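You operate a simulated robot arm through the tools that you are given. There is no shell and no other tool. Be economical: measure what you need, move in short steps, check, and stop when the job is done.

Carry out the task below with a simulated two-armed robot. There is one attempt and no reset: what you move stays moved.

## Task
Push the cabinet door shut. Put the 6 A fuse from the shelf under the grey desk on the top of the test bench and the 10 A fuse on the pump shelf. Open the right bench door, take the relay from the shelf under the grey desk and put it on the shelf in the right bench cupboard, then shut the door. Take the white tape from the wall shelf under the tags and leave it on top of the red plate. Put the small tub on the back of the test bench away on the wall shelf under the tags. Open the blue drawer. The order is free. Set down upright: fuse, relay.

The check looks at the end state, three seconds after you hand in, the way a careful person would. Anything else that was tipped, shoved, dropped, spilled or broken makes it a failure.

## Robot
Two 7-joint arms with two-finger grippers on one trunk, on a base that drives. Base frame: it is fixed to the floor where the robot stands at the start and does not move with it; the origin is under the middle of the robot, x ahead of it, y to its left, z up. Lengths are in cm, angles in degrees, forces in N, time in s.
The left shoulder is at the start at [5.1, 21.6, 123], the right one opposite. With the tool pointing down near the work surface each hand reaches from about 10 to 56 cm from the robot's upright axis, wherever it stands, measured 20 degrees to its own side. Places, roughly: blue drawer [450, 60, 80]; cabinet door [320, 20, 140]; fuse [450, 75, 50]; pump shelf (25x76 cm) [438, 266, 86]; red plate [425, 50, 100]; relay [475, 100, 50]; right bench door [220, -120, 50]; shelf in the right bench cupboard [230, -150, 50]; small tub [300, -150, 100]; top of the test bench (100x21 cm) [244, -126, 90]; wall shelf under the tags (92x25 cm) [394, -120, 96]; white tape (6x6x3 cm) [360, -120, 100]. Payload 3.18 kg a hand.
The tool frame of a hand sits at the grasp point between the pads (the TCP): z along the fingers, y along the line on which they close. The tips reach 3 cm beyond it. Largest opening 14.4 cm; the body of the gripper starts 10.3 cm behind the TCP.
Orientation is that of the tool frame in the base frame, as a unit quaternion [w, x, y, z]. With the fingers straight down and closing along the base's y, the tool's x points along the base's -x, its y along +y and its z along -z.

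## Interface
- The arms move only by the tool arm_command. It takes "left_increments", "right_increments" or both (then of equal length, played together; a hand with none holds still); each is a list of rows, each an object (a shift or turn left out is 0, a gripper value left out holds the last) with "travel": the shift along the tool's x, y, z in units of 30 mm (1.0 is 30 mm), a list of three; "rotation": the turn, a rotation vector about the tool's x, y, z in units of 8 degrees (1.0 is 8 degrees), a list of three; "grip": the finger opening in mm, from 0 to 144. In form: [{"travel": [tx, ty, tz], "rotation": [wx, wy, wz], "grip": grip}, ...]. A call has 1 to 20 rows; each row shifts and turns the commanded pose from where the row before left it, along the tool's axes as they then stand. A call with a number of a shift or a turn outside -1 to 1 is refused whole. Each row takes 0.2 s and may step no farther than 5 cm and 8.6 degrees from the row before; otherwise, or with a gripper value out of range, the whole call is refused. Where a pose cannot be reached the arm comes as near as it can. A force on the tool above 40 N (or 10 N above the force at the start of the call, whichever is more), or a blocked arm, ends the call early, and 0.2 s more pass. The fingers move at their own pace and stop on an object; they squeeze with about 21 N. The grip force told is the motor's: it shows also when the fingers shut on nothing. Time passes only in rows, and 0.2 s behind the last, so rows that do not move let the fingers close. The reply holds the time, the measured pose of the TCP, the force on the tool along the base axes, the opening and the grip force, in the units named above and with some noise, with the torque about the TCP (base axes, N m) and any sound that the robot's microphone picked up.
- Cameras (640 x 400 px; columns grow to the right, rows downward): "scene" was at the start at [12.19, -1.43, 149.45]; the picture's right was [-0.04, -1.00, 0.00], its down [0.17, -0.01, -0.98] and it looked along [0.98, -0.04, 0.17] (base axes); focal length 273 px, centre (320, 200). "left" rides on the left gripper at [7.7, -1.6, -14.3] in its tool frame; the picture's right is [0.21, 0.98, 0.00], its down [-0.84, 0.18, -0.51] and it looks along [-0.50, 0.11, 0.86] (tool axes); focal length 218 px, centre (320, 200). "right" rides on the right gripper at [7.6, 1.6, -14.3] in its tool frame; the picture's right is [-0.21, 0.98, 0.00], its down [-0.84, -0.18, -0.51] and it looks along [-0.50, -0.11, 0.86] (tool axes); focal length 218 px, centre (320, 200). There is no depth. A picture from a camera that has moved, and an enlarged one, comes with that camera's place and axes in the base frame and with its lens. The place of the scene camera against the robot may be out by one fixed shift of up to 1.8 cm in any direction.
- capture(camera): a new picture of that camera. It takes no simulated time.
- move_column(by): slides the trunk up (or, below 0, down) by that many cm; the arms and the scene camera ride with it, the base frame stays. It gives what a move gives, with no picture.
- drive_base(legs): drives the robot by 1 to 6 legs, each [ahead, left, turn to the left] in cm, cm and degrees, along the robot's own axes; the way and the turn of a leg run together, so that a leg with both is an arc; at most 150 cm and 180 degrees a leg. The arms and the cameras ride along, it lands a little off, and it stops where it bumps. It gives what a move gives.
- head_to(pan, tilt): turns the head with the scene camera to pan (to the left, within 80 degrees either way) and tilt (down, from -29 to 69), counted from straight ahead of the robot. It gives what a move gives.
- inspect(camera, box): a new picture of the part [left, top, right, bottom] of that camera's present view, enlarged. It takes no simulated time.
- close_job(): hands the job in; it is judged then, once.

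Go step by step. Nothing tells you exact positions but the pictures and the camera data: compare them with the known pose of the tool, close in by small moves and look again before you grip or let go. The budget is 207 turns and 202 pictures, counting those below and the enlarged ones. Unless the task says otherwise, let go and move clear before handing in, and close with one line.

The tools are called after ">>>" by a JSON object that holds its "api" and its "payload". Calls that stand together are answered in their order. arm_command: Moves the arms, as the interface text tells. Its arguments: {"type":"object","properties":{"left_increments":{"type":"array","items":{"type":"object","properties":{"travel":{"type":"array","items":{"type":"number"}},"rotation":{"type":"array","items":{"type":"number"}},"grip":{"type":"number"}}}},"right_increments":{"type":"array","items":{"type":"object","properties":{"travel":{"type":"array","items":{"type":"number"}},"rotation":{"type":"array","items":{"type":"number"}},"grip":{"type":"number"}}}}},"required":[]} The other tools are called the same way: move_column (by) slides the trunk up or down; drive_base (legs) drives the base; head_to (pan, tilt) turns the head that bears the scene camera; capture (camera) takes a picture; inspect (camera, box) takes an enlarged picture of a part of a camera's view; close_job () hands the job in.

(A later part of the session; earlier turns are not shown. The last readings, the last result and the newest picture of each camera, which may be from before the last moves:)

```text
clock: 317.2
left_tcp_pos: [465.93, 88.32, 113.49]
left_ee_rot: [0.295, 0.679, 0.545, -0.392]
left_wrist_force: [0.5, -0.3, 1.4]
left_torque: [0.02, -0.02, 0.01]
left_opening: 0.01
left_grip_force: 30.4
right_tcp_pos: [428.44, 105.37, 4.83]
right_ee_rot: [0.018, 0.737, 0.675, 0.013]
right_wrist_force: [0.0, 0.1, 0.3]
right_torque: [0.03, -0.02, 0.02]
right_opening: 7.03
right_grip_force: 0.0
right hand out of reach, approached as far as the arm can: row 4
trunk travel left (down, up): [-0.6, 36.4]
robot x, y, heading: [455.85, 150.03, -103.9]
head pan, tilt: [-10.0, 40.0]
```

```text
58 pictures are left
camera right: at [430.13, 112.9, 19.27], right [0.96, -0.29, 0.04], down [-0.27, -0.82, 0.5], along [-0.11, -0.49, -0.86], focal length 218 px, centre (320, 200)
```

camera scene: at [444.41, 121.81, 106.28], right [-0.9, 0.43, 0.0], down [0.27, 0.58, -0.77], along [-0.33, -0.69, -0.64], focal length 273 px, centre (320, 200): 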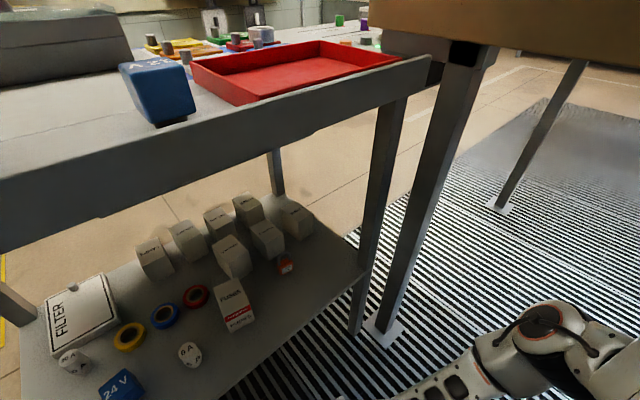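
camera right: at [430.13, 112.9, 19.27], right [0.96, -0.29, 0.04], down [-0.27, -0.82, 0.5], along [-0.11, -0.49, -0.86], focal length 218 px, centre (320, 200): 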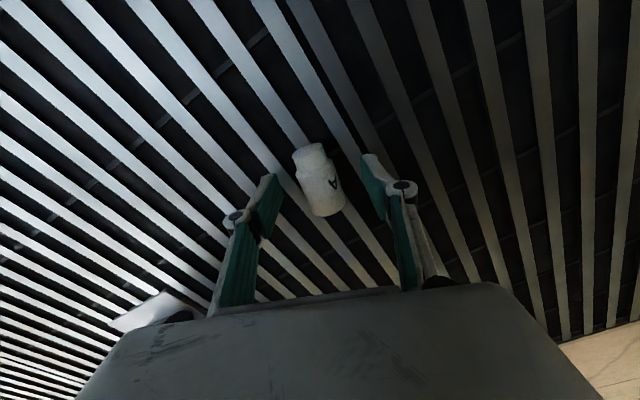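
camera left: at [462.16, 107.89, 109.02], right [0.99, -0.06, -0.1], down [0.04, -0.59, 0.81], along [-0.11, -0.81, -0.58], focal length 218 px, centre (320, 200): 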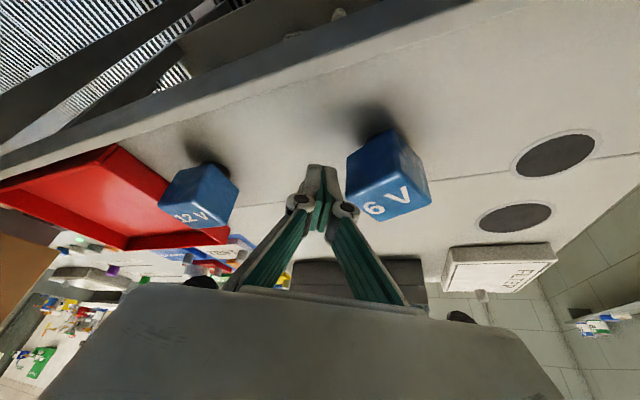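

>>> {"api": "move_column", "payload": {"by": -0.6}}

>>> {"api": "arm_command", "payload": {"right_increments": [{"travel": [-0.1, 0, 0.15]}, {}, {"grip": 0}, {}, {}, {}]}}

>>> {"api": "capture", "payload": {"camera": "right"}}

```text
clock: 317.8
left_tcp_pos: [466.16, 88.27, 113.31]
left_ee_rot: [0.295, 0.679, 0.546, -0.392]
left_wrist_force: [0.1, 0.0, -0.5]
left_torque: [-0.03, -0.02, 0.0]
left_opening: 0.03
left_grip_force: 30.7
right_tcp_pos: [428.45, 104.8, 4.72]
right_ee_rot: [0.021, 0.736, 0.676, 0.009]
right_wrist_force: [-1.5, -0.2, 0.1]
right_torque: [-0.02, -0.04, 0.01]
right_opening: 7.0
right_grip_force: 0.0
trunk travel left (down, up): [0.0, 36.9]
robot x, y, heading: [455.9, 150.51, -103.9]
head pan, tilt: [-10.0, 40.0]
```

```text
clock: 319.2
left_tcp_pos: [466.14, 88.3, 113.18]
left_ee_rot: [0.295, 0.679, 0.546, -0.392]
left_wrist_force: [0.3, 0.0, 0.4]
left_torque: [0.01, -0.03, 0.01]
left_opening: 0.0
left_grip_force: 30.8
right_tcp_pos: [428.29, 104.83, 4.62]
right_ee_rot: [0.02, 0.737, 0.676, 0.009]
right_wrist_force: [0.9, -1.5, 5.3]
right_torque: [-0.06, -0.03, 0.0]
right_opening: 3.27
right_grip_force: 21.0
right hand out of reach, approached as far as the arm can: row 1
trunk travel left (down, up): [0.0, 36.9]
robot x, y, heading: [455.83, 150.38, -103.9]
head pan, tilt: [-10.0, 40.0]
```

```text
57 pictures are left
camera right: at [430.12, 112.58, 19.05], right [0.96, -0.29, 0.04], down [-0.27, -0.82, 0.51], along [-0.11, -0.5, -0.86], focal length 218 px, centre (320, 200)
```

right: 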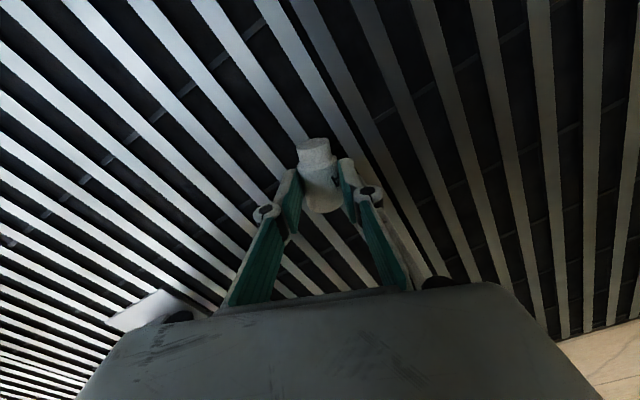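

Gripped across the body. I lift slowly and check.

>>> {"api": "arm_command", "payload": {"right_increments": [{"travel": [0, 0, -0.25]}, {"travel": [0, 0, -0.4]}, {"travel": [0, 0, -0.5]}, {"travel": [0, 0, -0.5]}, {"travel": [0, 0, -0.5]}, {"travel": [0, 0, -0.5]}, {}]}}

>>> {"api": "inspect", "payload": {"camera": "right", "box": [200, 100, 440, 300]}}

```text
clock: 320.8
left_tcp_pos: [466.23, 88.37, 112.95]
left_ee_rot: [0.295, 0.679, 0.546, -0.391]
left_wrist_force: [-0.8, 0.1, 0.0]
left_torque: [-0.01, -0.03, -0.05]
left_opening: 0.0
left_grip_force: 30.4
right_tcp_pos: [428.13, 105.22, 12.62]
right_ee_rot: [0.021, 0.736, 0.676, 0.009]
right_wrist_force: [0.7, 0.4, -0.4]
right_torque: [0.0, 0.0, 0.01]
right_opening: 3.24
right_grip_force: 20.4
trunk travel left (down, up): [0.0, 36.9]
robot x, y, heading: [456.03, 150.18, -103.9]
head pan, tilt: [-10.0, 40.0]
```

```text
2.00 times, centred on (320, 200) of right
camera zoom: at [429.87, 112.8, 27.02], right [0.96, -0.29, 0.04], down [-0.27, -0.82, 0.51], along [-0.11, -0.5, -0.86], focal length 436 px, centre (320, 200)
```

zoom: 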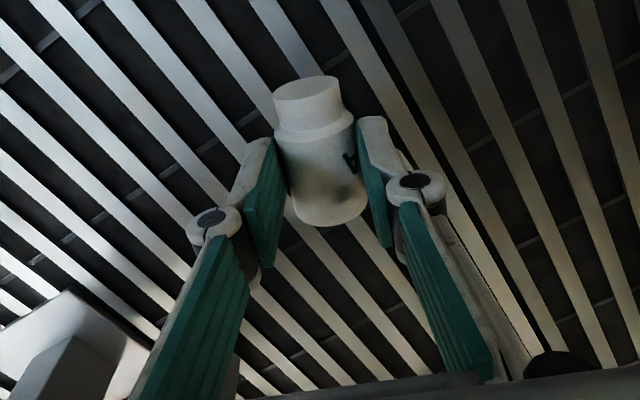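

Held securely. I back out from the desk, raise trunk and hand, and look at how things stand.

>>> {"api": "drive_base", "payload": {"legs": [[-30, 0, 0]]}}

>>> {"api": "move_column", "payload": {"by": 22}}

>>> {"api": "drive_base", "payload": {"legs": [[-8, -32, 0], [0, 0, 104], [0, 0, 103]]}}

>>> {"api": "head_to", "payload": {"pan": 0, "tilt": 35}}

>>> {"api": "capture", "payload": {"camera": "scene"}}

```text
clock: 322.8
left_tcp_pos: [472.62, 114.96, 111.21]
left_ee_rot: [0.284, 0.688, 0.549, -0.38]
left_wrist_force: [0.0, -0.2, 0.3]
left_torque: [-0.01, 0.01, -0.02]
left_opening: 0.02
left_grip_force: 30.6
right_tcp_pos: [435.29, 134.4, 11.41]
right_ee_rot: [0.013, 0.739, 0.674, 0.019]
right_wrist_force: [-0.4, 0.3, 0.0]
right_torque: [-0.02, 0.0, -0.02]
right_opening: 3.23
right_grip_force: 21.3
trunk travel left (down, up): [0.0, 36.9]
robot x, y, heading: [463.43, 179.62, -104.4]
head pan, tilt: [-10.0, 40.0]
```

```text
clock: 325.2
left_tcp_pos: [472.6, 114.76, 133.01]
left_ee_rot: [0.283, 0.689, 0.549, -0.38]
left_wrist_force: [0.1, -0.4, 0.8]
left_torque: [0.02, -0.01, 0.01]
left_opening: 0.0
left_grip_force: 30.6
right_tcp_pos: [434.24, 130.07, 36.96]
right_ee_rot: [0.035, 0.738, 0.673, -0.014]
right_wrist_force: [0.8, -0.3, -1.0]
right_torque: [-0.04, 0.01, 0.02]
right_opening: 3.22
right_grip_force: 20.6
trunk travel left (down, up): [-22.0, 14.9]
robot x, y, heading: [463.55, 179.44, -104.3]
head pan, tilt: [-10.0, 40.0]
```

```text
clock: 336.7
left_tcp_pos: [405.1, 253.66, 133.04]
left_ee_rot: [-0.33, 0.652, -0.592, -0.34]
left_wrist_force: [-0.6, 0.6, 0.2]
left_torque: [0.0, -0.01, -0.01]
left_opening: 0.01
left_grip_force: 31.3
right_tcp_pos: [447.58, 250.31, 36.46]
right_ee_rot: [-0.006, 0.779, -0.627, -0.026]
right_wrist_force: [-1.8, 5.1, -11.4]
right_torque: [-1.13, -0.52, 0.01]
right_opening: 3.21
right_grip_force: 20.9
trunk travel left (down, up): [-22.0, 14.9]
robot x, y, heading: [434.43, 195.19, 94.3]
head pan, tilt: [-10.0, 40.0]
stopped in leg 3: the force on the tool passed its limit at 113 N (the readings are from after the stop); the commanded pose is now the measured one
```

```text
clock: 337.4
left_tcp_pos: [405.14, 253.6, 133.09]
left_ee_rot: [-0.33, 0.652, -0.593, -0.34]
left_wrist_force: [-0.7, 0.1, 0.0]
left_torque: [-0.01, 0.03, 0.02]
left_opening: 0.01
left_grip_force: 30.2
right_tcp_pos: [447.58, 250.2, 36.23]
right_ee_rot: [-0.006, 0.779, -0.627, -0.026]
right_wrist_force: [-1.6, 3.4, -16.3]
right_torque: [-1.12, -0.47, 0.01]
right_opening: 3.23
right_grip_force: 20.8
trunk travel left (down, up): [-22.0, 14.9]
robot x, y, heading: [434.0, 195.3, 94.0]
head pan, tilt: [0.0, 35.0]
```

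```text
55 pictures are left
camera scene: at [432.63, 210.95, 133.05], right [1.0, 0.07, 0.0], down [0.04, -0.57, -0.82], along [-0.06, 0.82, -0.57], focal length 273 px, centre (320, 200)
```

scene: 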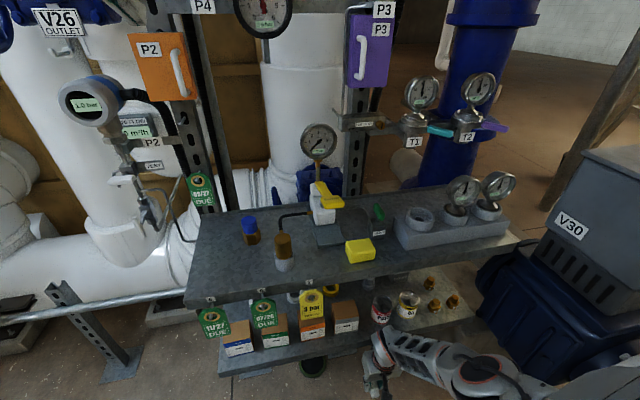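

The right hand met the pump rack's lower shelf while turning. I back away gently and check the rack and the fuse.

>>> {"api": "drive_base", "payload": {"legs": [[-22, 0, 0]]}}

>>> {"api": "capture", "payload": {"camera": "scene"}}

>>> {"api": "capture", "payload": {"camera": "right"}}

```text
clock: 339.1
left_tcp_pos: [406.58, 231.37, 133.13]
left_ee_rot: [-0.331, 0.651, -0.592, -0.34]
left_wrist_force: [0.3, -1.2, 1.2]
left_torque: [0.01, 0.01, 0.0]
left_opening: 0.02
left_grip_force: 30.9
right_tcp_pos: [449.02, 228.33, 36.5]
right_ee_rot: [-0.009, 0.779, -0.626, -0.027]
right_wrist_force: [1.3, -0.3, -1.0]
right_torque: [0.02, -0.01, 0.0]
right_opening: 3.21
right_grip_force: 21.0
trunk travel left (down, up): [-22.0, 14.9]
robot x, y, heading: [436.07, 172.88, 94.0]
head pan, tilt: [0.0, 35.0]
```

```text
54 pictures are left
camera scene: at [434.13, 188.77, 133.1], right [1.0, 0.07, 0.0], down [0.04, -0.57, -0.82], along [-0.06, 0.82, -0.57], focal length 273 px, centre (320, 200)
```

scene: 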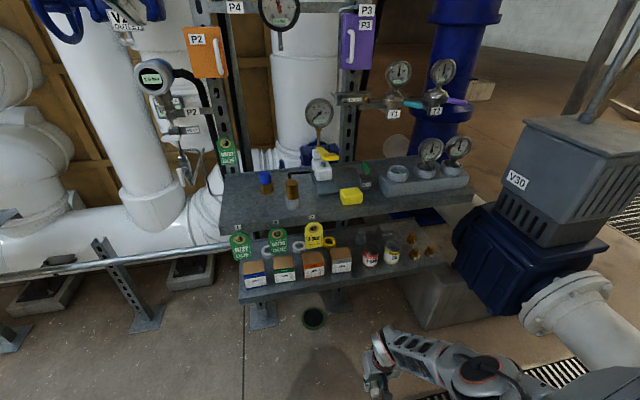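

```text
53 pictures are left
camera right: at [449.59, 219.9, 50.53], right [-1.0, -0.01, 0.03], down [0.01, 0.84, 0.55], along [-0.03, 0.55, -0.84], focal length 218 px, centre (320, 200)
```

right: 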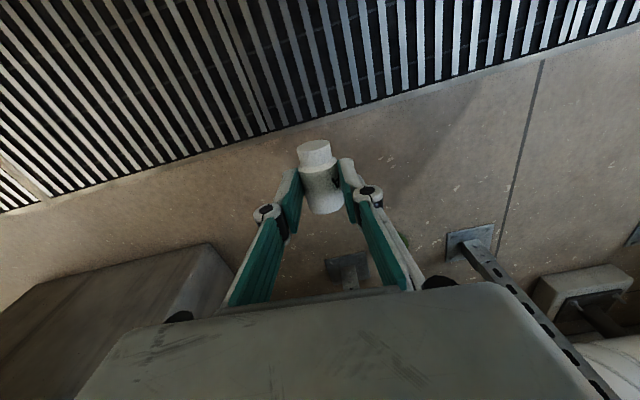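

>>> {"api": "inspect", "payload": {"camera": "scene", "box": [210, 130, 490, 320]}}

```text
2.11 times, centred on (350, 225) of scene
camera zoom: at [434.13, 188.77, 133.1], right [1.0, 0.07, 0.0], down [0.04, -0.57, -0.82], along [-0.06, 0.82, -0.57], focal length 575 px, centre (257, 147)
```

zoom: 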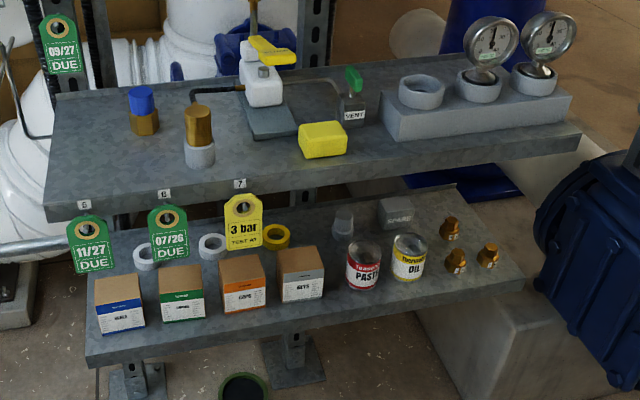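

The rack items stand as before and the fuse is held. I back up, raise the hand, and pitch it horizontal so the fuse stands upright.

>>> {"api": "drive_base", "payload": {"legs": [[-14, 0, 8]]}}

>>> {"api": "arm_command", "payload": {"right_increments": [{"travel": [0, 0, -1]}, {"travel": [0, 0, -1]}, {"travel": [0, 0, -1]}, {"travel": [0, 0, -1]}, {"travel": [0, 0, -1]}, {"travel": [0, 0, -1]}, {"travel": [0, 0, -1]}, {"travel": [0, 0, -1]}, {"travel": [0, 0, -1]}, {"travel": [0, 0, -1]}, {"travel": [0, 0, -1]}, {"travel": [0, 0, -1]}, {"travel": [0, 0, -1]}, {"travel": [0, 0, -1]}, {"travel": [0, 0, -1]}, {"travel": [0, 0, -1]}, {"travel": [0, 0, -1]}, {"travel": [0, 0, -1]}, {"travel": [0, 0, -1]}, {"travel": [0, 0, -1]}]}}

>>> {"api": "arm_command", "payload": {"right_increments": [{"travel": [-0.5, 0, 0], "rotation": [0, -0.94, 0]}, {"travel": [-0.496, 0, 0.065], "rotation": [0, -0.94, 0]}, {"travel": [-0.48, 0, 0.13], "rotation": [0, -0.94, 0]}, {"travel": [-0.46, 0, 0.19], "rotation": [0, -0.94, 0]}, {"travel": [-0.43, 0, 0.25], "rotation": [0, -0.94, 0]}, {"travel": [-0.4, 0, 0.3], "rotation": [0, -0.94, 0]}, {"travel": [-0.35, 0, 0.35], "rotation": [0, -0.94, 0]}, {"travel": [-0.3, 0, 0.4], "rotation": [0, -0.94, 0]}, {"travel": [-0.25, 0, 0.43], "rotation": [0, -0.94, 0]}, {"travel": [-0.19, 0, 0.46], "rotation": [0, -0.94, 0]}, {"travel": [-0.13, 0, 0.48], "rotation": [0, -0.94, 0]}, {"travel": [-0.065, 0, 0.5], "rotation": [0, -0.94, 0]}, {}]}}

>>> {"api": "capture", "payload": {"camera": "scene"}}

```text
clock: 340.4
left_tcp_pos: [400.78, 212.82, 133.35]
left_ee_rot: [-0.306, 0.691, -0.545, -0.364]
left_wrist_force: [0.0, -0.9, 1.0]
left_torque: [-0.02, 0.02, -0.02]
left_opening: 0.0
left_grip_force: 30.5
right_tcp_pos: [443.3, 215.94, 36.47]
right_ee_rot: [-0.006, 0.82, -0.572, -0.027]
right_wrist_force: [-0.2, -0.6, -0.1]
right_torque: [0.0, -0.01, 0.02]
right_opening: 3.19
right_grip_force: 21.1
trunk travel left (down, up): [-22.0, 14.9]
robot x, y, heading: [437.61, 159.29, 101.8]
head pan, tilt: [0.0, 35.0]
```

```text
clock: 344.6
left_tcp_pos: [400.7, 212.93, 133.19]
left_ee_rot: [-0.306, 0.691, -0.545, -0.363]
left_wrist_force: [-0.7, 0.5, 0.5]
left_torque: [0.01, -0.01, -0.01]
left_opening: 0.02
left_grip_force: 30.6
right_tcp_pos: [445.51, 213.58, 96.46]
right_ee_rot: [-0.006, 0.82, -0.571, -0.027]
right_wrist_force: [-0.3, 0.2, -1.0]
right_torque: [0.0, -0.04, -0.01]
right_opening: 3.2
right_grip_force: 20.2
trunk travel left (down, up): [-22.0, 14.9]
robot x, y, heading: [438.12, 159.59, 102.3]
head pan, tilt: [0.0, 35.0]
```

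```text
clock: 347.4
left_tcp_pos: [400.87, 212.95, 133.0]
left_ee_rot: [-0.307, 0.691, -0.545, -0.364]
left_wrist_force: [-0.5, -0.7, 0.3]
left_torque: [0.01, 0.0, -0.02]
left_opening: 0.02
left_grip_force: 30.7
right_tcp_pos: [434.97, 227.59, 109.32]
right_ee_rot: [-0.332, 0.676, -0.469, -0.462]
right_wrist_force: [-0.5, 0.2, -0.2]
right_torque: [0.0, -0.01, -0.03]
right_opening: 3.18
right_grip_force: 21.0
right hand out of reach, approached as far as the arm can: row 7, 8, 9, 10, 11, 12
trunk travel left (down, up): [-22.0, 14.9]
robot x, y, heading: [437.73, 159.21, 102.0]
head pan, tilt: [0.0, 35.0]
```

```text
51 pictures are left
camera scene: at [433.72, 174.71, 133.07], right [0.98, 0.21, 0.0], down [0.12, -0.56, -0.82], along [-0.17, 0.8, -0.57], focal length 273 px, centre (320, 200)
```

scene: 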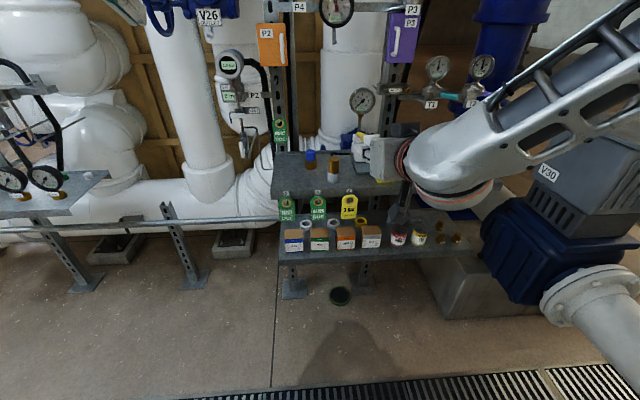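

The hand is at 20° pitch. I lower it and finish the pitch while extending.

>>> {"api": "arm_command", "payload": {"right_increments": [{"travel": [0.68, 0, 0.83], "rotation": [0, -0.5, 0]}, {"travel": [0.68, 0, 0.83], "rotation": [0, -0.5, 0]}, {"travel": [0.7, 0, 0.75], "rotation": [0, -0.5, 0]}, {"travel": [0.75, 0, 0.7], "rotation": [0, -0.5, 0]}, {"travel": [0.5, 0, 0.6], "rotation": [0, -0.5, 0]}, {}]}}

>>> {"api": "capture", "payload": {"camera": "right"}}

```text
clock: 349.0
left_tcp_pos: [400.72, 213.01, 133.12]
left_ee_rot: [-0.306, 0.691, -0.545, -0.363]
left_wrist_force: [0.1, 0.1, 0.0]
left_torque: [0.03, 0.02, 0.03]
left_opening: 0.02
left_grip_force: 31.1
right_tcp_pos: [425.44, 236.38, 110.47]
right_ee_rot: [-0.423, 0.566, -0.478, -0.522]
right_wrist_force: [0.0, -0.4, -0.9]
right_torque: [0.01, -0.02, -0.01]
right_opening: 3.18
right_grip_force: 21.5
right hand out of reach, approached as far as the arm can: row 1, 2, 3, 4, 5
trunk travel left (down, up): [-22.0, 14.9]
robot x, y, heading: [437.91, 158.98, 101.9]
head pan, tilt: [0.0, 35.0]
stopped in row 6 (right hand): the arm was blocked; the commanded pose is now the measured one
```

```text
50 pictures are left
camera right: at [426.43, 221.28, 104.4], right [-0.96, -0.16, 0.23], down [0.27, -0.38, 0.88], along [-0.05, 0.91, 0.41], focal length 218 px, centre (320, 200)
```

right: 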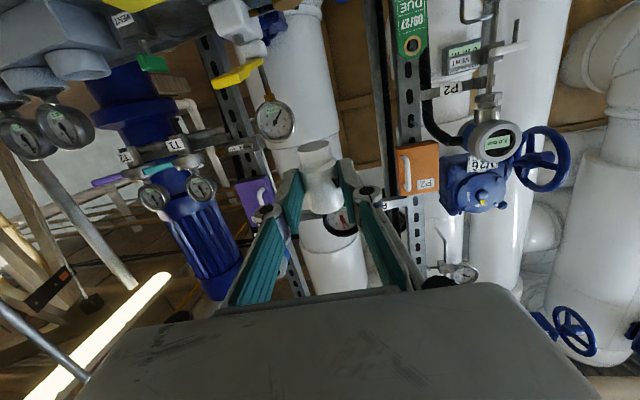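

The fuse is upright within ~6°. I lower the trunk to bring it down to just above shelf height.

>>> {"api": "move_column", "payload": {"by": -15}}

>>> {"api": "capture", "payload": {"camera": "scene"}}

```text
clock: 350.1
left_tcp_pos: [400.38, 214.75, 121.99]
left_ee_rot: [-0.293, 0.699, -0.551, -0.349]
left_wrist_force: [0.7, 0.4, 0.2]
left_torque: [0.02, 0.01, -0.01]
left_opening: 0.0
left_grip_force: 30.7
right_tcp_pos: [429.45, 236.42, 84.18]
right_ee_rot: [-0.384, 0.617, -0.539, -0.425]
right_wrist_force: [0.0, -0.1, -1.3]
right_torque: [-0.02, 0.01, -0.01]
right_opening: 3.15
right_grip_force: 20.9
trunk travel left (down, up): [-13.2, 23.7]
robot x, y, heading: [437.61, 158.76, 101.8]
head pan, tilt: [0.0, 35.0]
stopped: the arm was blocked; the commanded pose is now the measured one
```

```text
49 pictures are left
camera scene: at [431.95, 183.28, 123.05], right [0.98, 0.21, 0.0], down [0.12, -0.56, -0.82], along [-0.17, 0.8, -0.58], focal length 273 px, centre (320, 200)
```

scene: 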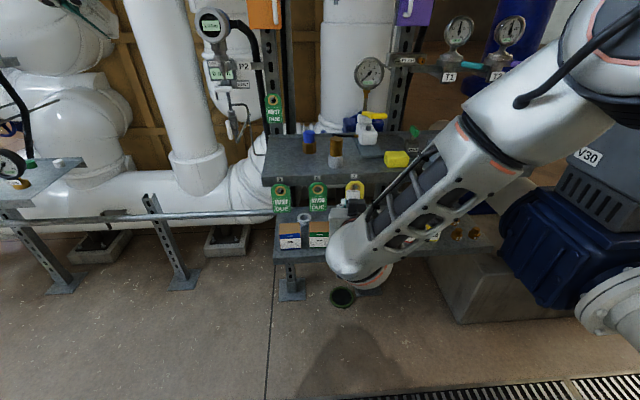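

>>> {"api": "arm_command", "payload": {"right_increments": [{"travel": [-0.9, 0, -0.35], "rotation": [0, -0.6, 0]}, {"travel": [-0.9, 0, -0.3], "rotation": [0, -0.6, 0]}, {"travel": [-0.9, 0, -0.2], "rotation": [0, -0.6, 0]}, {"travel": [-0.4, 0, -0.1], "rotation": [0, -0.6, 0]}, {}]}}

>>> {"api": "capture", "payload": {"camera": "right"}}

```text
clock: 351.0
left_tcp_pos: [400.5, 214.4, 122.72]
left_ee_rot: [-0.296, 0.697, -0.549, -0.353]
left_wrist_force: [0.0, 0.4, -0.5]
left_torque: [0.0, -0.03, 0.01]
left_opening: 0.03
left_grip_force: 30.4
right_tcp_pos: [433.52, 237.48, 90.3]
right_ee_rot: [0.444, -0.53, 0.567, 0.449]
right_wrist_force: [-0.5, -0.4, -0.4]
right_torque: [-0.05, -0.02, 0.02]
right_opening: 3.13
right_grip_force: 21.1
right hand out of reach, approached as far as the arm can: row 1, 2, 3, 4
trunk travel left (down, up): [-13.2, 23.7]
robot x, y, heading: [437.67, 159.34, 102.1]
head pan, tilt: [0.0, 35.0]
stopped in row 4 (right hand): the arm was blocked; the commanded pose is now the measured one
```

```text
48 pictures are left
camera right: at [431.12, 222.08, 85.99], right [-0.97, 0.08, 0.24], down [0.2, -0.33, 0.92], along [0.15, 0.94, 0.31], focal length 218 px, centre (320, 200)
```

right: 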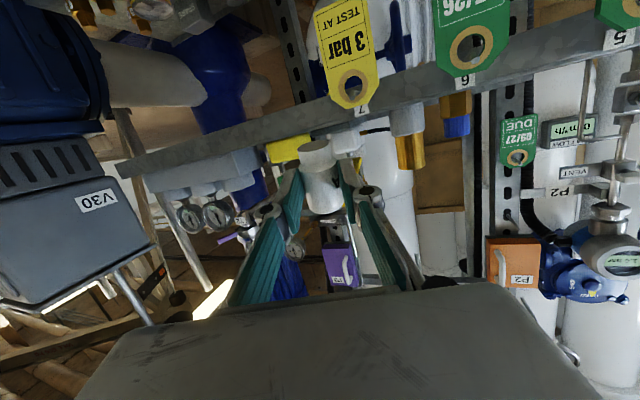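

Fuse is between the brown valve and the yellow box. I raise slightly and drive in over the shelf.

>>> {"api": "move_column", "payload": {"by": 3}}

>>> {"api": "drive_base", "payload": {"legs": [[12, 0, 0]]}}

>>> {"api": "capture", "payload": {"camera": "right"}}

>>> {"api": "capture", "payload": {"camera": "scene"}}

```text
clock: 351.8
left_tcp_pos: [400.48, 214.54, 125.44]
left_ee_rot: [-0.295, 0.698, -0.55, -0.349]
left_wrist_force: [0.5, 1.2, -0.3]
left_torque: [-0.01, 0.02, -0.01]
left_opening: 0.02
left_grip_force: 30.8
right_tcp_pos: [433.65, 236.95, 100.32]
right_ee_rot: [0.464, -0.501, 0.547, 0.483]
right_wrist_force: [-0.4, 0.3, -1.0]
right_torque: [0.03, -0.03, 0.01]
right_opening: 3.14
right_grip_force: 21.4
trunk travel left (down, up): [-16.2, 20.7]
robot x, y, heading: [437.68, 158.92, 102.2]
head pan, tilt: [0.0, 35.0]
```

```text
clock: 353.0
left_tcp_pos: [398.07, 226.12, 125.76]
left_ee_rot: [-0.298, 0.697, -0.55, -0.352]
left_wrist_force: [0.0, 0.1, -0.1]
left_torque: [0.0, -0.03, 0.0]
left_opening: 0.0
left_grip_force: 30.8
right_tcp_pos: [431.28, 248.63, 100.74]
right_ee_rot: [0.466, -0.499, 0.547, 0.484]
right_wrist_force: [-0.3, 0.3, -1.0]
right_torque: [-0.03, 0.0, -0.02]
right_opening: 3.14
right_grip_force: 20.9
trunk travel left (down, up): [-16.2, 20.7]
robot x, y, heading: [435.24, 170.95, 101.8]
head pan, tilt: [0.0, 35.0]
```

```text
47 pictures are left
camera right: at [428.74, 233.66, 94.76], right [-0.96, 0.05, 0.27], down [0.22, -0.43, 0.87], along [0.16, 0.9, 0.4], focal length 218 px, centre (320, 200)
```

right: 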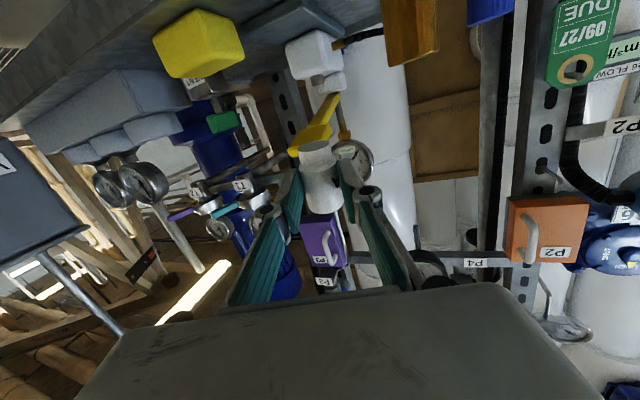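

```text
46 pictures are left
camera scene: at [430.23, 191.48, 126.84], right [0.98, 0.2, 0.0], down [0.12, -0.56, -0.82], along [-0.17, 0.8, -0.57], focal length 273 px, centre (320, 200)
```

scene: 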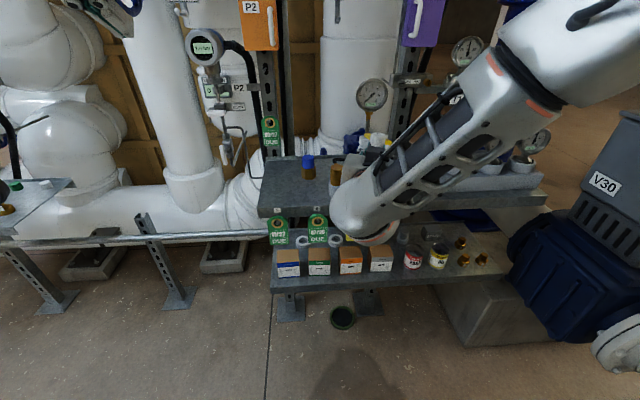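

Fuse is over the gap. I lower with the arm in steps.

>>> {"api": "arm_command", "payload": {"right_increments": [{"travel": [0.55, 0, 0.05]}, {"travel": [0.55, 0, 0.05]}, {"travel": [0.55, 0, 0.05]}, {"travel": [0.55, 0, 0.05]}, {}]}}

>>> {"api": "capture", "payload": {"camera": "right"}}

```text
clock: 354.2
left_tcp_pos: [398.15, 225.95, 125.68]
left_ee_rot: [-0.297, 0.697, -0.549, -0.352]
left_wrist_force: [0.4, 0.2, -0.2]
left_torque: [0.02, -0.01, 0.01]
left_opening: 0.0
left_grip_force: 30.9
right_tcp_pos: [431.28, 248.61, 100.83]
right_ee_rot: [0.465, -0.498, 0.549, 0.484]
right_wrist_force: [-0.6, 0.0, -0.2]
right_torque: [-0.02, 0.0, -0.01]
right_opening: 3.15
right_grip_force: 21.0
right hand out of reach, approached as far as the arm can: row 1, 2, 3, 4
trunk travel left (down, up): [-16.2, 20.7]
robot x, y, heading: [435.01, 171.29, 101.8]
head pan, tilt: [0.0, 35.0]
```

```text
45 pictures are left
camera right: at [428.79, 233.67, 94.82], right [-0.96, 0.05, 0.27], down [0.23, -0.43, 0.87], along [0.16, 0.9, 0.4], focal length 218 px, centre (320, 200)
```

right: 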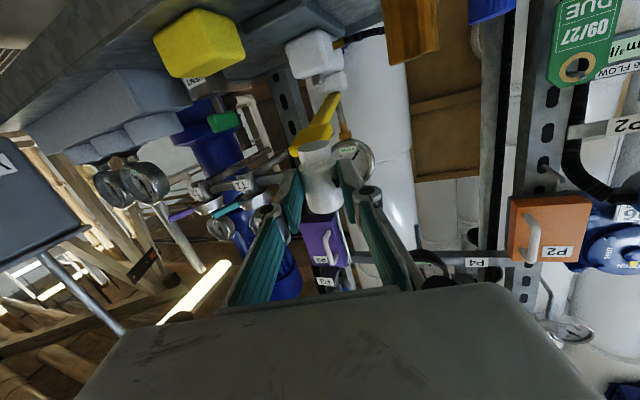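

The wrist limits it at this height; lowering the trunk carries it down. I go in small trunk steps.

>>> {"api": "move_column", "payload": {"by": -1.5}}

>>> {"api": "move_column", "payload": {"by": -1}}

>>> {"api": "capture", "payload": {"camera": "right"}}

```text
clock: 354.8
left_tcp_pos: [398.22, 225.92, 124.49]
left_ee_rot: [-0.299, 0.696, -0.549, -0.353]
left_wrist_force: [-0.5, -1.2, 0.4]
left_torque: [0.01, -0.01, 0.04]
left_opening: 0.0
left_grip_force: 31.3
right_tcp_pos: [431.3, 249.05, 96.08]
right_ee_rot: [0.455, -0.512, 0.558, 0.469]
right_wrist_force: [-0.7, 0.2, -0.4]
right_torque: [-0.06, -0.01, 0.02]
right_opening: 3.15
right_grip_force: 20.9
trunk travel left (down, up): [-14.7, 22.2]
robot x, y, heading: [435.38, 171.15, 101.8]
head pan, tilt: [0.0, 35.0]
```

```text
clock: 355.4
left_tcp_pos: [398.12, 225.78, 123.5]
left_ee_rot: [-0.299, 0.696, -0.55, -0.352]
left_wrist_force: [0.1, -1.7, 0.1]
left_torque: [0.0, 0.02, -0.03]
left_opening: 0.0
left_grip_force: 30.6
right_tcp_pos: [431.16, 249.34, 92.67]
right_ee_rot: [0.449, -0.521, 0.565, 0.457]
right_wrist_force: [0.0, -0.2, -0.4]
right_torque: [-0.05, -0.04, 0.0]
right_opening: 3.14
right_grip_force: 20.7
trunk travel left (down, up): [-13.7, 23.2]
robot x, y, heading: [435.28, 171.07, 101.9]
head pan, tilt: [0.0, 35.0]
```

```text
44 pictures are left
camera right: at [428.76, 233.92, 87.89], right [-0.96, 0.08, 0.25], down [0.21, -0.36, 0.91], along [0.16, 0.93, 0.33], focal length 218 px, centre (320, 200)
```

right: 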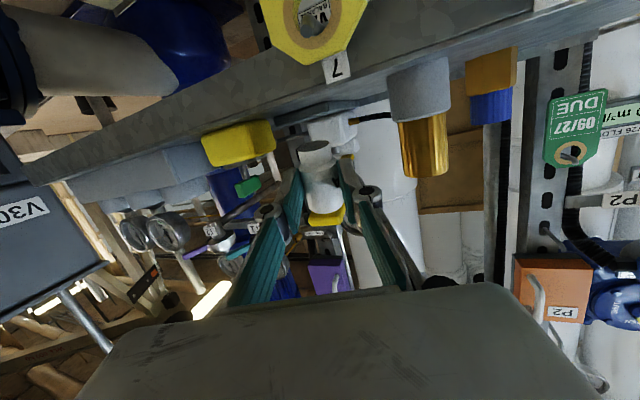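

>>> {"api": "move_column", "payload": {"by": -0.6}}

>>> {"api": "inspect", "payload": {"camera": "right", "box": [220, 80, 420, 240]}}

```text
clock: 356.0
left_tcp_pos: [398.08, 225.85, 122.74]
left_ee_rot: [-0.298, 0.697, -0.55, -0.352]
left_wrist_force: [0.2, -1.4, 0.2]
left_torque: [-0.02, 0.01, -0.02]
left_opening: 0.0
left_grip_force: 30.4
right_tcp_pos: [431.12, 249.4, 90.68]
right_ee_rot: [0.445, -0.526, 0.568, 0.45]
right_wrist_force: [0.5, -0.1, 1.2]
right_torque: [-0.03, 0.01, 0.01]
right_opening: 0.02
right_grip_force: 20.7
trunk travel left (down, up): [-13.1, 23.8]
robot x, y, heading: [435.01, 171.19, 101.7]
head pan, tilt: [0.0, 35.0]
```

```text
2.50 times, centred on (320, 160) of right
camera zoom: at [428.74, 233.97, 86.11], right [-0.97, 0.08, 0.25], down [0.21, -0.34, 0.92], along [0.16, 0.94, 0.31], focal length 546 px, centre (320, 300)
```

zoom: 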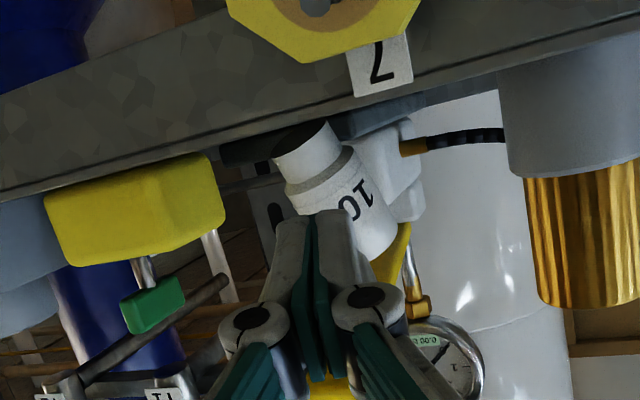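

The fuse slipped forward out of the grip onto the shelf. I let a moment pass and look.

>>> {"api": "arm_command", "payload": {"right_increments": [{}]}}

>>> {"api": "inspect", "payload": {"camera": "right", "box": [220, 60, 420, 240]}}

```text
clock: 356.4
left_tcp_pos: [398.03, 226.13, 122.55]
left_ee_rot: [-0.297, 0.697, -0.55, -0.352]
left_wrist_force: [-0.4, 0.6, -0.5]
left_torque: [0.0, 0.0, 0.02]
left_opening: 0.01
left_grip_force: 30.4
right_tcp_pos: [431.2, 249.53, 90.42]
right_ee_rot: [0.445, -0.526, 0.569, 0.449]
right_wrist_force: [-0.4, 0.1, 0.1]
right_torque: [-0.01, -0.01, 0.0]
right_opening: 0.02
right_grip_force: 20.6
trunk travel left (down, up): [-13.1, 23.8]
robot x, y, heading: [435.39, 171.19, 101.6]
head pan, tilt: [0.0, 35.0]
```

```text
2.22 times, centred on (320, 150) of right
camera zoom: at [428.73, 234.03, 86.01], right [-0.97, 0.08, 0.25], down [0.21, -0.34, 0.92], along [0.16, 0.94, 0.31], focal length 485 px, centre (320, 311)
```

zoom: 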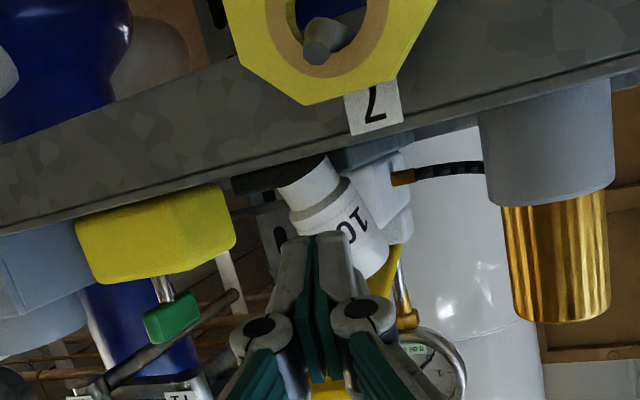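

>>> {"api": "head_to", "payload": {"pan": -8, "tilt": 25}}

>>> {"api": "inspect", "payload": {"camera": "scene", "box": [250, 120, 450, 280]}}

```text
clock: 357.1
left_tcp_pos: [398.08, 226.04, 122.66]
left_ee_rot: [-0.298, 0.697, -0.55, -0.352]
left_wrist_force: [0.8, 0.3, -0.1]
left_torque: [0.01, -0.01, -0.04]
left_opening: 0.01
left_grip_force: 30.9
right_tcp_pos: [431.16, 249.52, 90.44]
right_ee_rot: [0.445, -0.527, 0.569, 0.448]
right_wrist_force: [0.4, 0.2, -0.5]
right_torque: [-0.04, 0.02, 0.02]
right_opening: 0.0
right_grip_force: 20.6
trunk travel left (down, up): [-13.1, 23.8]
robot x, y, heading: [435.28, 170.6, 101.9]
head pan, tilt: [-8.0, 25.0]
```

```text
2.50 times, centred on (350, 200) of scene
camera zoom: at [430.75, 195.24, 124.8], right [1.0, 0.07, 0.0], down [0.03, -0.42, -0.91], along [-0.06, 0.9, -0.42], focal length 682 px, centre (245, 200)
```

zoom: 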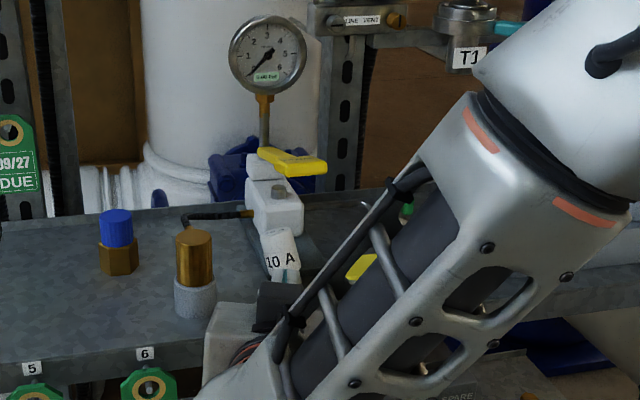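

The fuse is standing but tilted, seemingly resting against something. I open the fingers and look before regrasping.

>>> {"api": "arm_command", "payload": {"right_increments": [{"grip": 66}, {}]}}

>>> {"api": "inspect", "payload": {"camera": "right", "box": [200, 60, 440, 260]}}

```text
clock: 357.7
left_tcp_pos: [398.04, 225.89, 122.66]
left_ee_rot: [-0.297, 0.697, -0.549, -0.353]
left_wrist_force: [0.1, 0.3, -0.2]
left_torque: [0.02, 0.0, 0.01]
left_opening: 0.0
left_grip_force: 30.8
right_tcp_pos: [431.15, 249.49, 90.38]
right_ee_rot: [0.444, -0.527, 0.569, 0.449]
right_wrist_force: [-0.3, -0.1, -0.2]
right_torque: [0.01, 0.0, -0.01]
right_opening: 6.59
right_grip_force: 0.0
trunk travel left (down, up): [-13.1, 23.8]
robot x, y, heading: [435.31, 171.22, 102.1]
head pan, tilt: [-8.0, 25.0]
```

```text
2.00 times, centred on (320, 160) of right
camera zoom: at [428.73, 234.02, 86.03], right [-0.97, 0.08, 0.25], down [0.21, -0.34, 0.92], along [0.16, 0.94, 0.31], focal length 436 px, centre (320, 280)
```

zoom: 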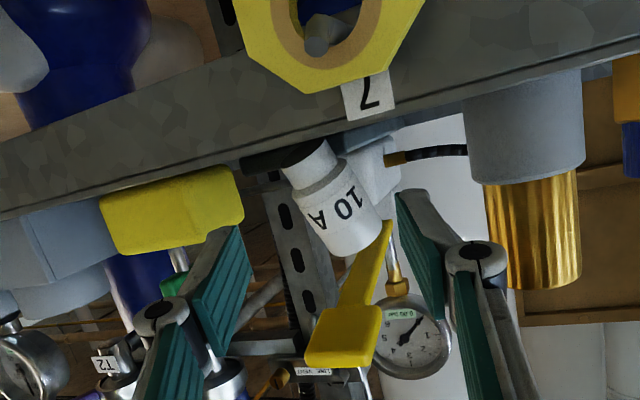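

The fuse leans at about (431,257). I advance 6 cm to straddle it with the full pads.

>>> {"api": "drive_base", "payload": {"legs": [[6.2, -1.4, 0]]}}

>>> {"api": "inspect", "payload": {"camera": "right", "box": [180, 80, 460, 300]}}

```text
clock: 358.7
left_tcp_pos: [398.24, 232.31, 122.69]
left_ee_rot: [-0.297, 0.697, -0.55, -0.351]
left_wrist_force: [-0.5, -0.6, 0.4]
left_torque: [-0.02, 0.01, 0.01]
left_opening: 0.0
left_grip_force: 30.7
right_tcp_pos: [431.24, 255.77, 90.41]
right_ee_rot: [0.444, -0.527, 0.569, 0.449]
right_wrist_force: [-0.4, -0.1, -0.9]
right_torque: [0.03, 0.05, 0.03]
right_opening: 6.6
right_grip_force: 0.0
trunk travel left (down, up): [-13.1, 23.8]
robot x, y, heading: [435.3, 177.25, 101.7]
head pan, tilt: [-8.0, 25.0]
```

```text
1.82 times, centred on (320, 190) of right
camera zoom: at [428.88, 240.33, 86.02], right [-0.97, 0.08, 0.25], down [0.21, -0.34, 0.92], along [0.16, 0.94, 0.31], focal length 397 px, centre (320, 218)
```

zoom: 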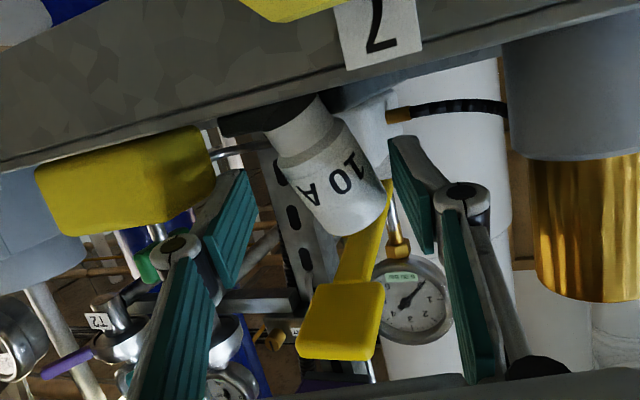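

Closing the pads should straighten it.

>>> {"api": "arm_command", "payload": {"right_increments": [{"grip": 45}, {}, {"grip": 10}, {}, {}]}}

>>> {"api": "inspect", "payload": {"camera": "right", "box": [180, 80, 460, 300]}}

```text
clock: 359.9
left_tcp_pos: [398.1, 232.4, 122.68]
left_ee_rot: [-0.297, 0.697, -0.549, -0.352]
left_wrist_force: [0.3, 0.5, -0.7]
left_torque: [0.02, 0.02, 0.02]
left_opening: 0.02
left_grip_force: 30.5
right_tcp_pos: [431.36, 255.76, 90.5]
right_ee_rot: [0.445, -0.526, 0.568, 0.45]
right_wrist_force: [-0.9, 1.0, -0.9]
right_torque: [0.02, -0.03, -0.02]
right_opening: 3.21
right_grip_force: 21.4
trunk travel left (down, up): [-13.1, 23.8]
robot x, y, heading: [435.48, 177.26, 101.7]
head pan, tilt: [-8.0, 25.0]
```

```text
1.82 times, centred on (320, 190) of right
camera zoom: at [428.88, 240.29, 86.07], right [-0.97, 0.08, 0.25], down [0.21, -0.34, 0.92], along [0.16, 0.94, 0.31], focal length 397 px, centre (320, 218)
```

zoom: 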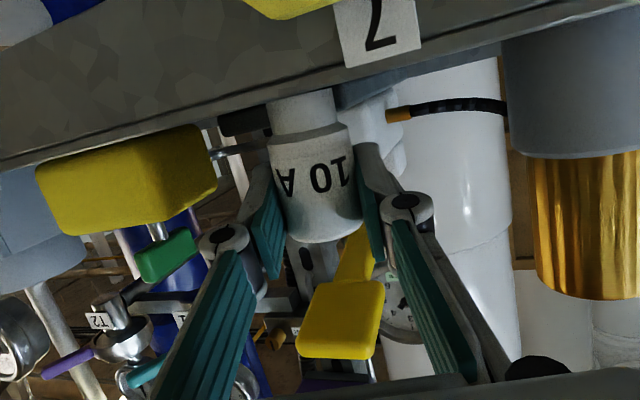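

Upright now. I open gently and back out.

>>> {"api": "arm_command", "payload": {"right_increments": [{"grip": 36}, {"grip": 42}, {"grip": 52}, {"grip": 62}, {}, {}]}}

>>> {"api": "inspect", "payload": {"camera": "right", "box": [180, 80, 460, 300]}}

```text
clock: 361.3
left_tcp_pos: [398.26, 232.19, 122.61]
left_ee_rot: [-0.296, 0.698, -0.549, -0.352]
left_wrist_force: [0.4, 0.1, -0.5]
left_torque: [-0.05, -0.03, 0.03]
left_opening: 0.0
left_grip_force: 31.0
right_tcp_pos: [431.39, 255.87, 90.38]
right_ee_rot: [0.444, -0.528, 0.568, 0.45]
right_wrist_force: [-0.2, -1.2, -1.5]
right_torque: [-0.01, 0.01, 0.01]
right_opening: 6.21
right_grip_force: 0.1
trunk travel left (down, up): [-13.1, 23.8]
robot x, y, heading: [435.18, 177.81, 102.1]
head pan, tilt: [-8.0, 25.0]
```

```text
1.82 times, centred on (320, 190) of right
camera zoom: at [428.88, 240.29, 86.04], right [-0.97, 0.08, 0.25], down [0.21, -0.34, 0.92], along [0.16, 0.94, 0.31], focal length 397 px, centre (320, 218)
```

zoom: 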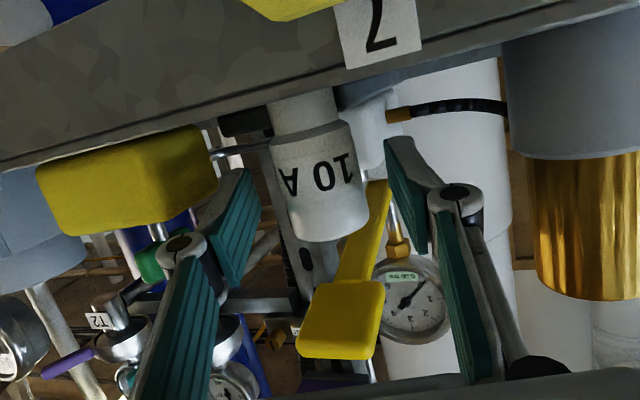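

The fuse stands by itself. I back out and check from the scene camera.

>>> {"api": "drive_base", "payload": {"legs": [[-28, 0, 0]]}}

>>> {"api": "head_to", "payload": {"pan": 0, "tilt": 25}}

>>> {"api": "inspect", "payload": {"camera": "scene", "box": [240, 120, 440, 260]}}

```text
clock: 363.2
left_tcp_pos: [403.93, 204.78, 122.56]
left_ee_rot: [-0.297, 0.697, -0.55, -0.352]
left_wrist_force: [-0.2, -0.5, 0.4]
left_torque: [-0.02, -0.01, -0.02]
left_opening: 0.0
left_grip_force: 29.9
right_tcp_pos: [437.08, 228.31, 90.41]
right_ee_rot: [0.444, -0.527, 0.568, 0.45]
right_wrist_force: [0.5, 0.9, 0.0]
right_torque: [-0.02, 0.02, 0.03]
right_opening: 6.19
right_grip_force: 0.1
trunk travel left (down, up): [-13.1, 23.8]
robot x, y, heading: [441.19, 149.97, 101.9]
head pan, tilt: [-8.0, 25.0]
```

```text
clock: 363.9
left_tcp_pos: [404.02, 204.9, 122.54]
left_ee_rot: [-0.296, 0.697, -0.55, -0.351]
left_wrist_force: [-0.1, -0.3, 0.0]
left_torque: [0.0, 0.06, -0.03]
left_opening: 0.0
left_grip_force: 30.6
right_tcp_pos: [437.18, 228.38, 90.46]
right_ee_rot: [0.444, -0.526, 0.57, 0.449]
right_wrist_force: [1.0, -0.3, -0.3]
right_torque: [-0.01, 0.0, 0.0]
right_opening: 6.23
right_grip_force: 0.1
trunk travel left (down, up): [-13.1, 23.8]
robot x, y, heading: [441.12, 150.07, 102.0]
head pan, tilt: [0.0, 25.0]
```

```text
2.86 times, centred on (340, 190) of scene
camera zoom: at [435.36, 173.86, 124.8], right [0.98, 0.2, 0.0], down [0.09, -0.41, -0.91], along [-0.18, 0.89, -0.42], focal length 780 px, centre (263, 229)
```

zoom: 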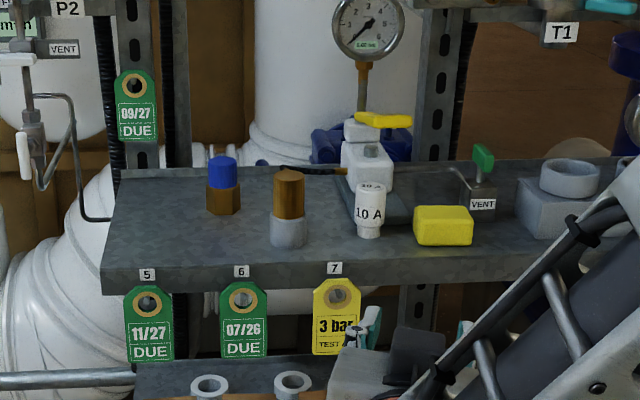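

The 10 A fuse stands upright on the pump shelf. I retract the right hand and turn back to the desk for the relay and the 6 A fuse.

>>> {"api": "arm_command", "payload": {"right_increments": [{"travel": [-0.21, 0, -0.87], "rotation": [0, 0.94, 0]}, {"travel": [-0.08, 0, -0.89], "rotation": [0, 0.94, 0]}, {"travel": [0.04, 0, -0.89], "rotation": [0, 0.94, 0]}, {"travel": [0.16, 0, -0.88], "rotation": [0, 0.94, 0]}, {"travel": [0.29, 0, -0.85]}, {"travel": [0.4, 0, -0.8]}, {}]}}

>>> {"api": "drive_base", "payload": {"legs": [[22, 0, 0], [0, 0, 90], [0, 0, 90]]}}

>>> {"api": "head_to", "payload": {"pan": 0, "tilt": 40}}

>>> {"api": "capture", "payload": {"camera": "scene"}}

```text
clock: 365.5
left_tcp_pos: [403.91, 204.94, 122.5]
left_ee_rot: [-0.297, 0.697, -0.551, -0.351]
left_wrist_force: [0.9, 0.0, -0.6]
left_torque: [0.03, -0.01, 0.0]
left_opening: 0.0
left_grip_force: 31.0
right_tcp_pos: [436.71, 213.54, 96.63]
right_ee_rot: [0.281, -0.625, 0.665, 0.297]
right_wrist_force: [-0.1, 1.1, 0.2]
right_torque: [0.01, 0.0, 0.01]
right_opening: 6.22
right_grip_force: 0.0
trunk travel left (down, up): [-13.1, 23.8]
robot x, y, heading: [441.46, 149.84, 101.6]
head pan, tilt: [0.0, 25.0]
```

```text
clock: 369.3
left_tcp_pos: [372.33, 188.34, 122.21]
left_ee_rot: [-0.149, 0.847, -0.27, -0.434]
left_wrist_force: [0.5, 0.2, 0.7]
left_torque: [-0.05, 0.01, 0.03]
left_opening: 0.01
left_grip_force: 30.8
right_tcp_pos: [389.96, 215.85, 96.56]
right_ee_rot: [-0.153, 0.824, -0.392, -0.38]
right_wrist_force: [-0.2, 0.8, 0.6]
right_torque: [0.0, 0.03, 0.02]
right_opening: 6.19
right_grip_force: 0.1
trunk travel left (down, up): [-13.1, 23.8]
robot x, y, heading: [436.46, 171.56, 144.2]
head pan, tilt: [0.0, 25.0]
stopped in leg 2: the robot was blocked; the commanded pose is now the measured one
```

```text
clock: 370.0
left_tcp_pos: [372.29, 188.16, 122.18]
left_ee_rot: [-0.147, 0.848, -0.269, -0.433]
left_wrist_force: [-0.3, -0.7, -0.7]
left_torque: [0.0, 0.02, -0.02]
left_opening: 0.0
left_grip_force: 30.7
right_tcp_pos: [389.86, 215.79, 96.39]
right_ee_rot: [-0.151, 0.825, -0.391, -0.378]
right_wrist_force: [-0.6, -0.2, -0.4]
right_torque: [0.0, 0.01, 0.01]
right_opening: 6.2
right_grip_force: 0.1
trunk travel left (down, up): [-13.1, 23.8]
robot x, y, heading: [436.99, 171.98, 144.2]
head pan, tilt: [0.0, 40.0]
```

```text
35 pictures are left
camera scene: at [415.35, 185.61, 122.29], right [0.58, 0.81, 0.0], down [0.53, -0.38, -0.76], along [-0.62, 0.44, -0.65], focal length 273 px, centre (320, 200)
```

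scene: 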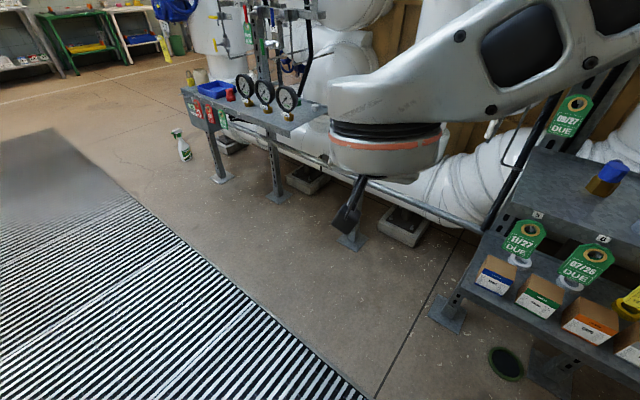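

The left elbow met the cabinet corner; I rotate the other way round instead.

>>> {"api": "drive_base", "payload": {"legs": [[0, 0, -42], [0, -12, 0], [0, 0, -90], [0, 0, -90]]}}

>>> {"api": "capture", "payload": {"camera": "scene"}}

```text
clock: 381.3
left_tcp_pos: [485.82, 119.95, 122.64]
left_ee_rot: [0.355, 0.548, 0.699, -0.293]
left_wrist_force: [0.9, -0.2, -0.3]
left_torque: [0.0, 0.03, 0.02]
left_opening: 0.0
left_grip_force: 30.5
right_tcp_pos: [454.17, 110.75, 96.93]
right_ee_rot: [0.303, 0.655, 0.634, -0.278]
right_wrist_force: [0.0, 0.0, 0.2]
right_torque: [0.02, -0.04, -0.02]
right_opening: 6.22
right_grip_force: 0.0
trunk travel left (down, up): [-13.1, 23.8]
robot x, y, heading: [448.33, 174.16, -76.8]
head pan, tilt: [0.0, 40.0]
```

```text
34 pictures are left
camera scene: at [453.36, 148.75, 122.47], right [-0.97, -0.23, 0.0], down [-0.15, 0.63, -0.77], along [0.18, -0.75, -0.64], focal length 273 px, centre (320, 200)
```

scene: 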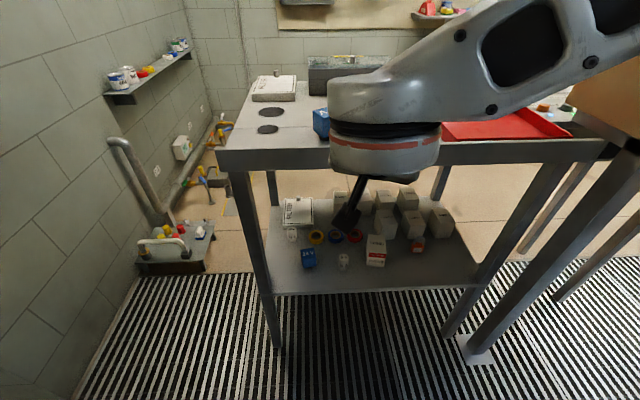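

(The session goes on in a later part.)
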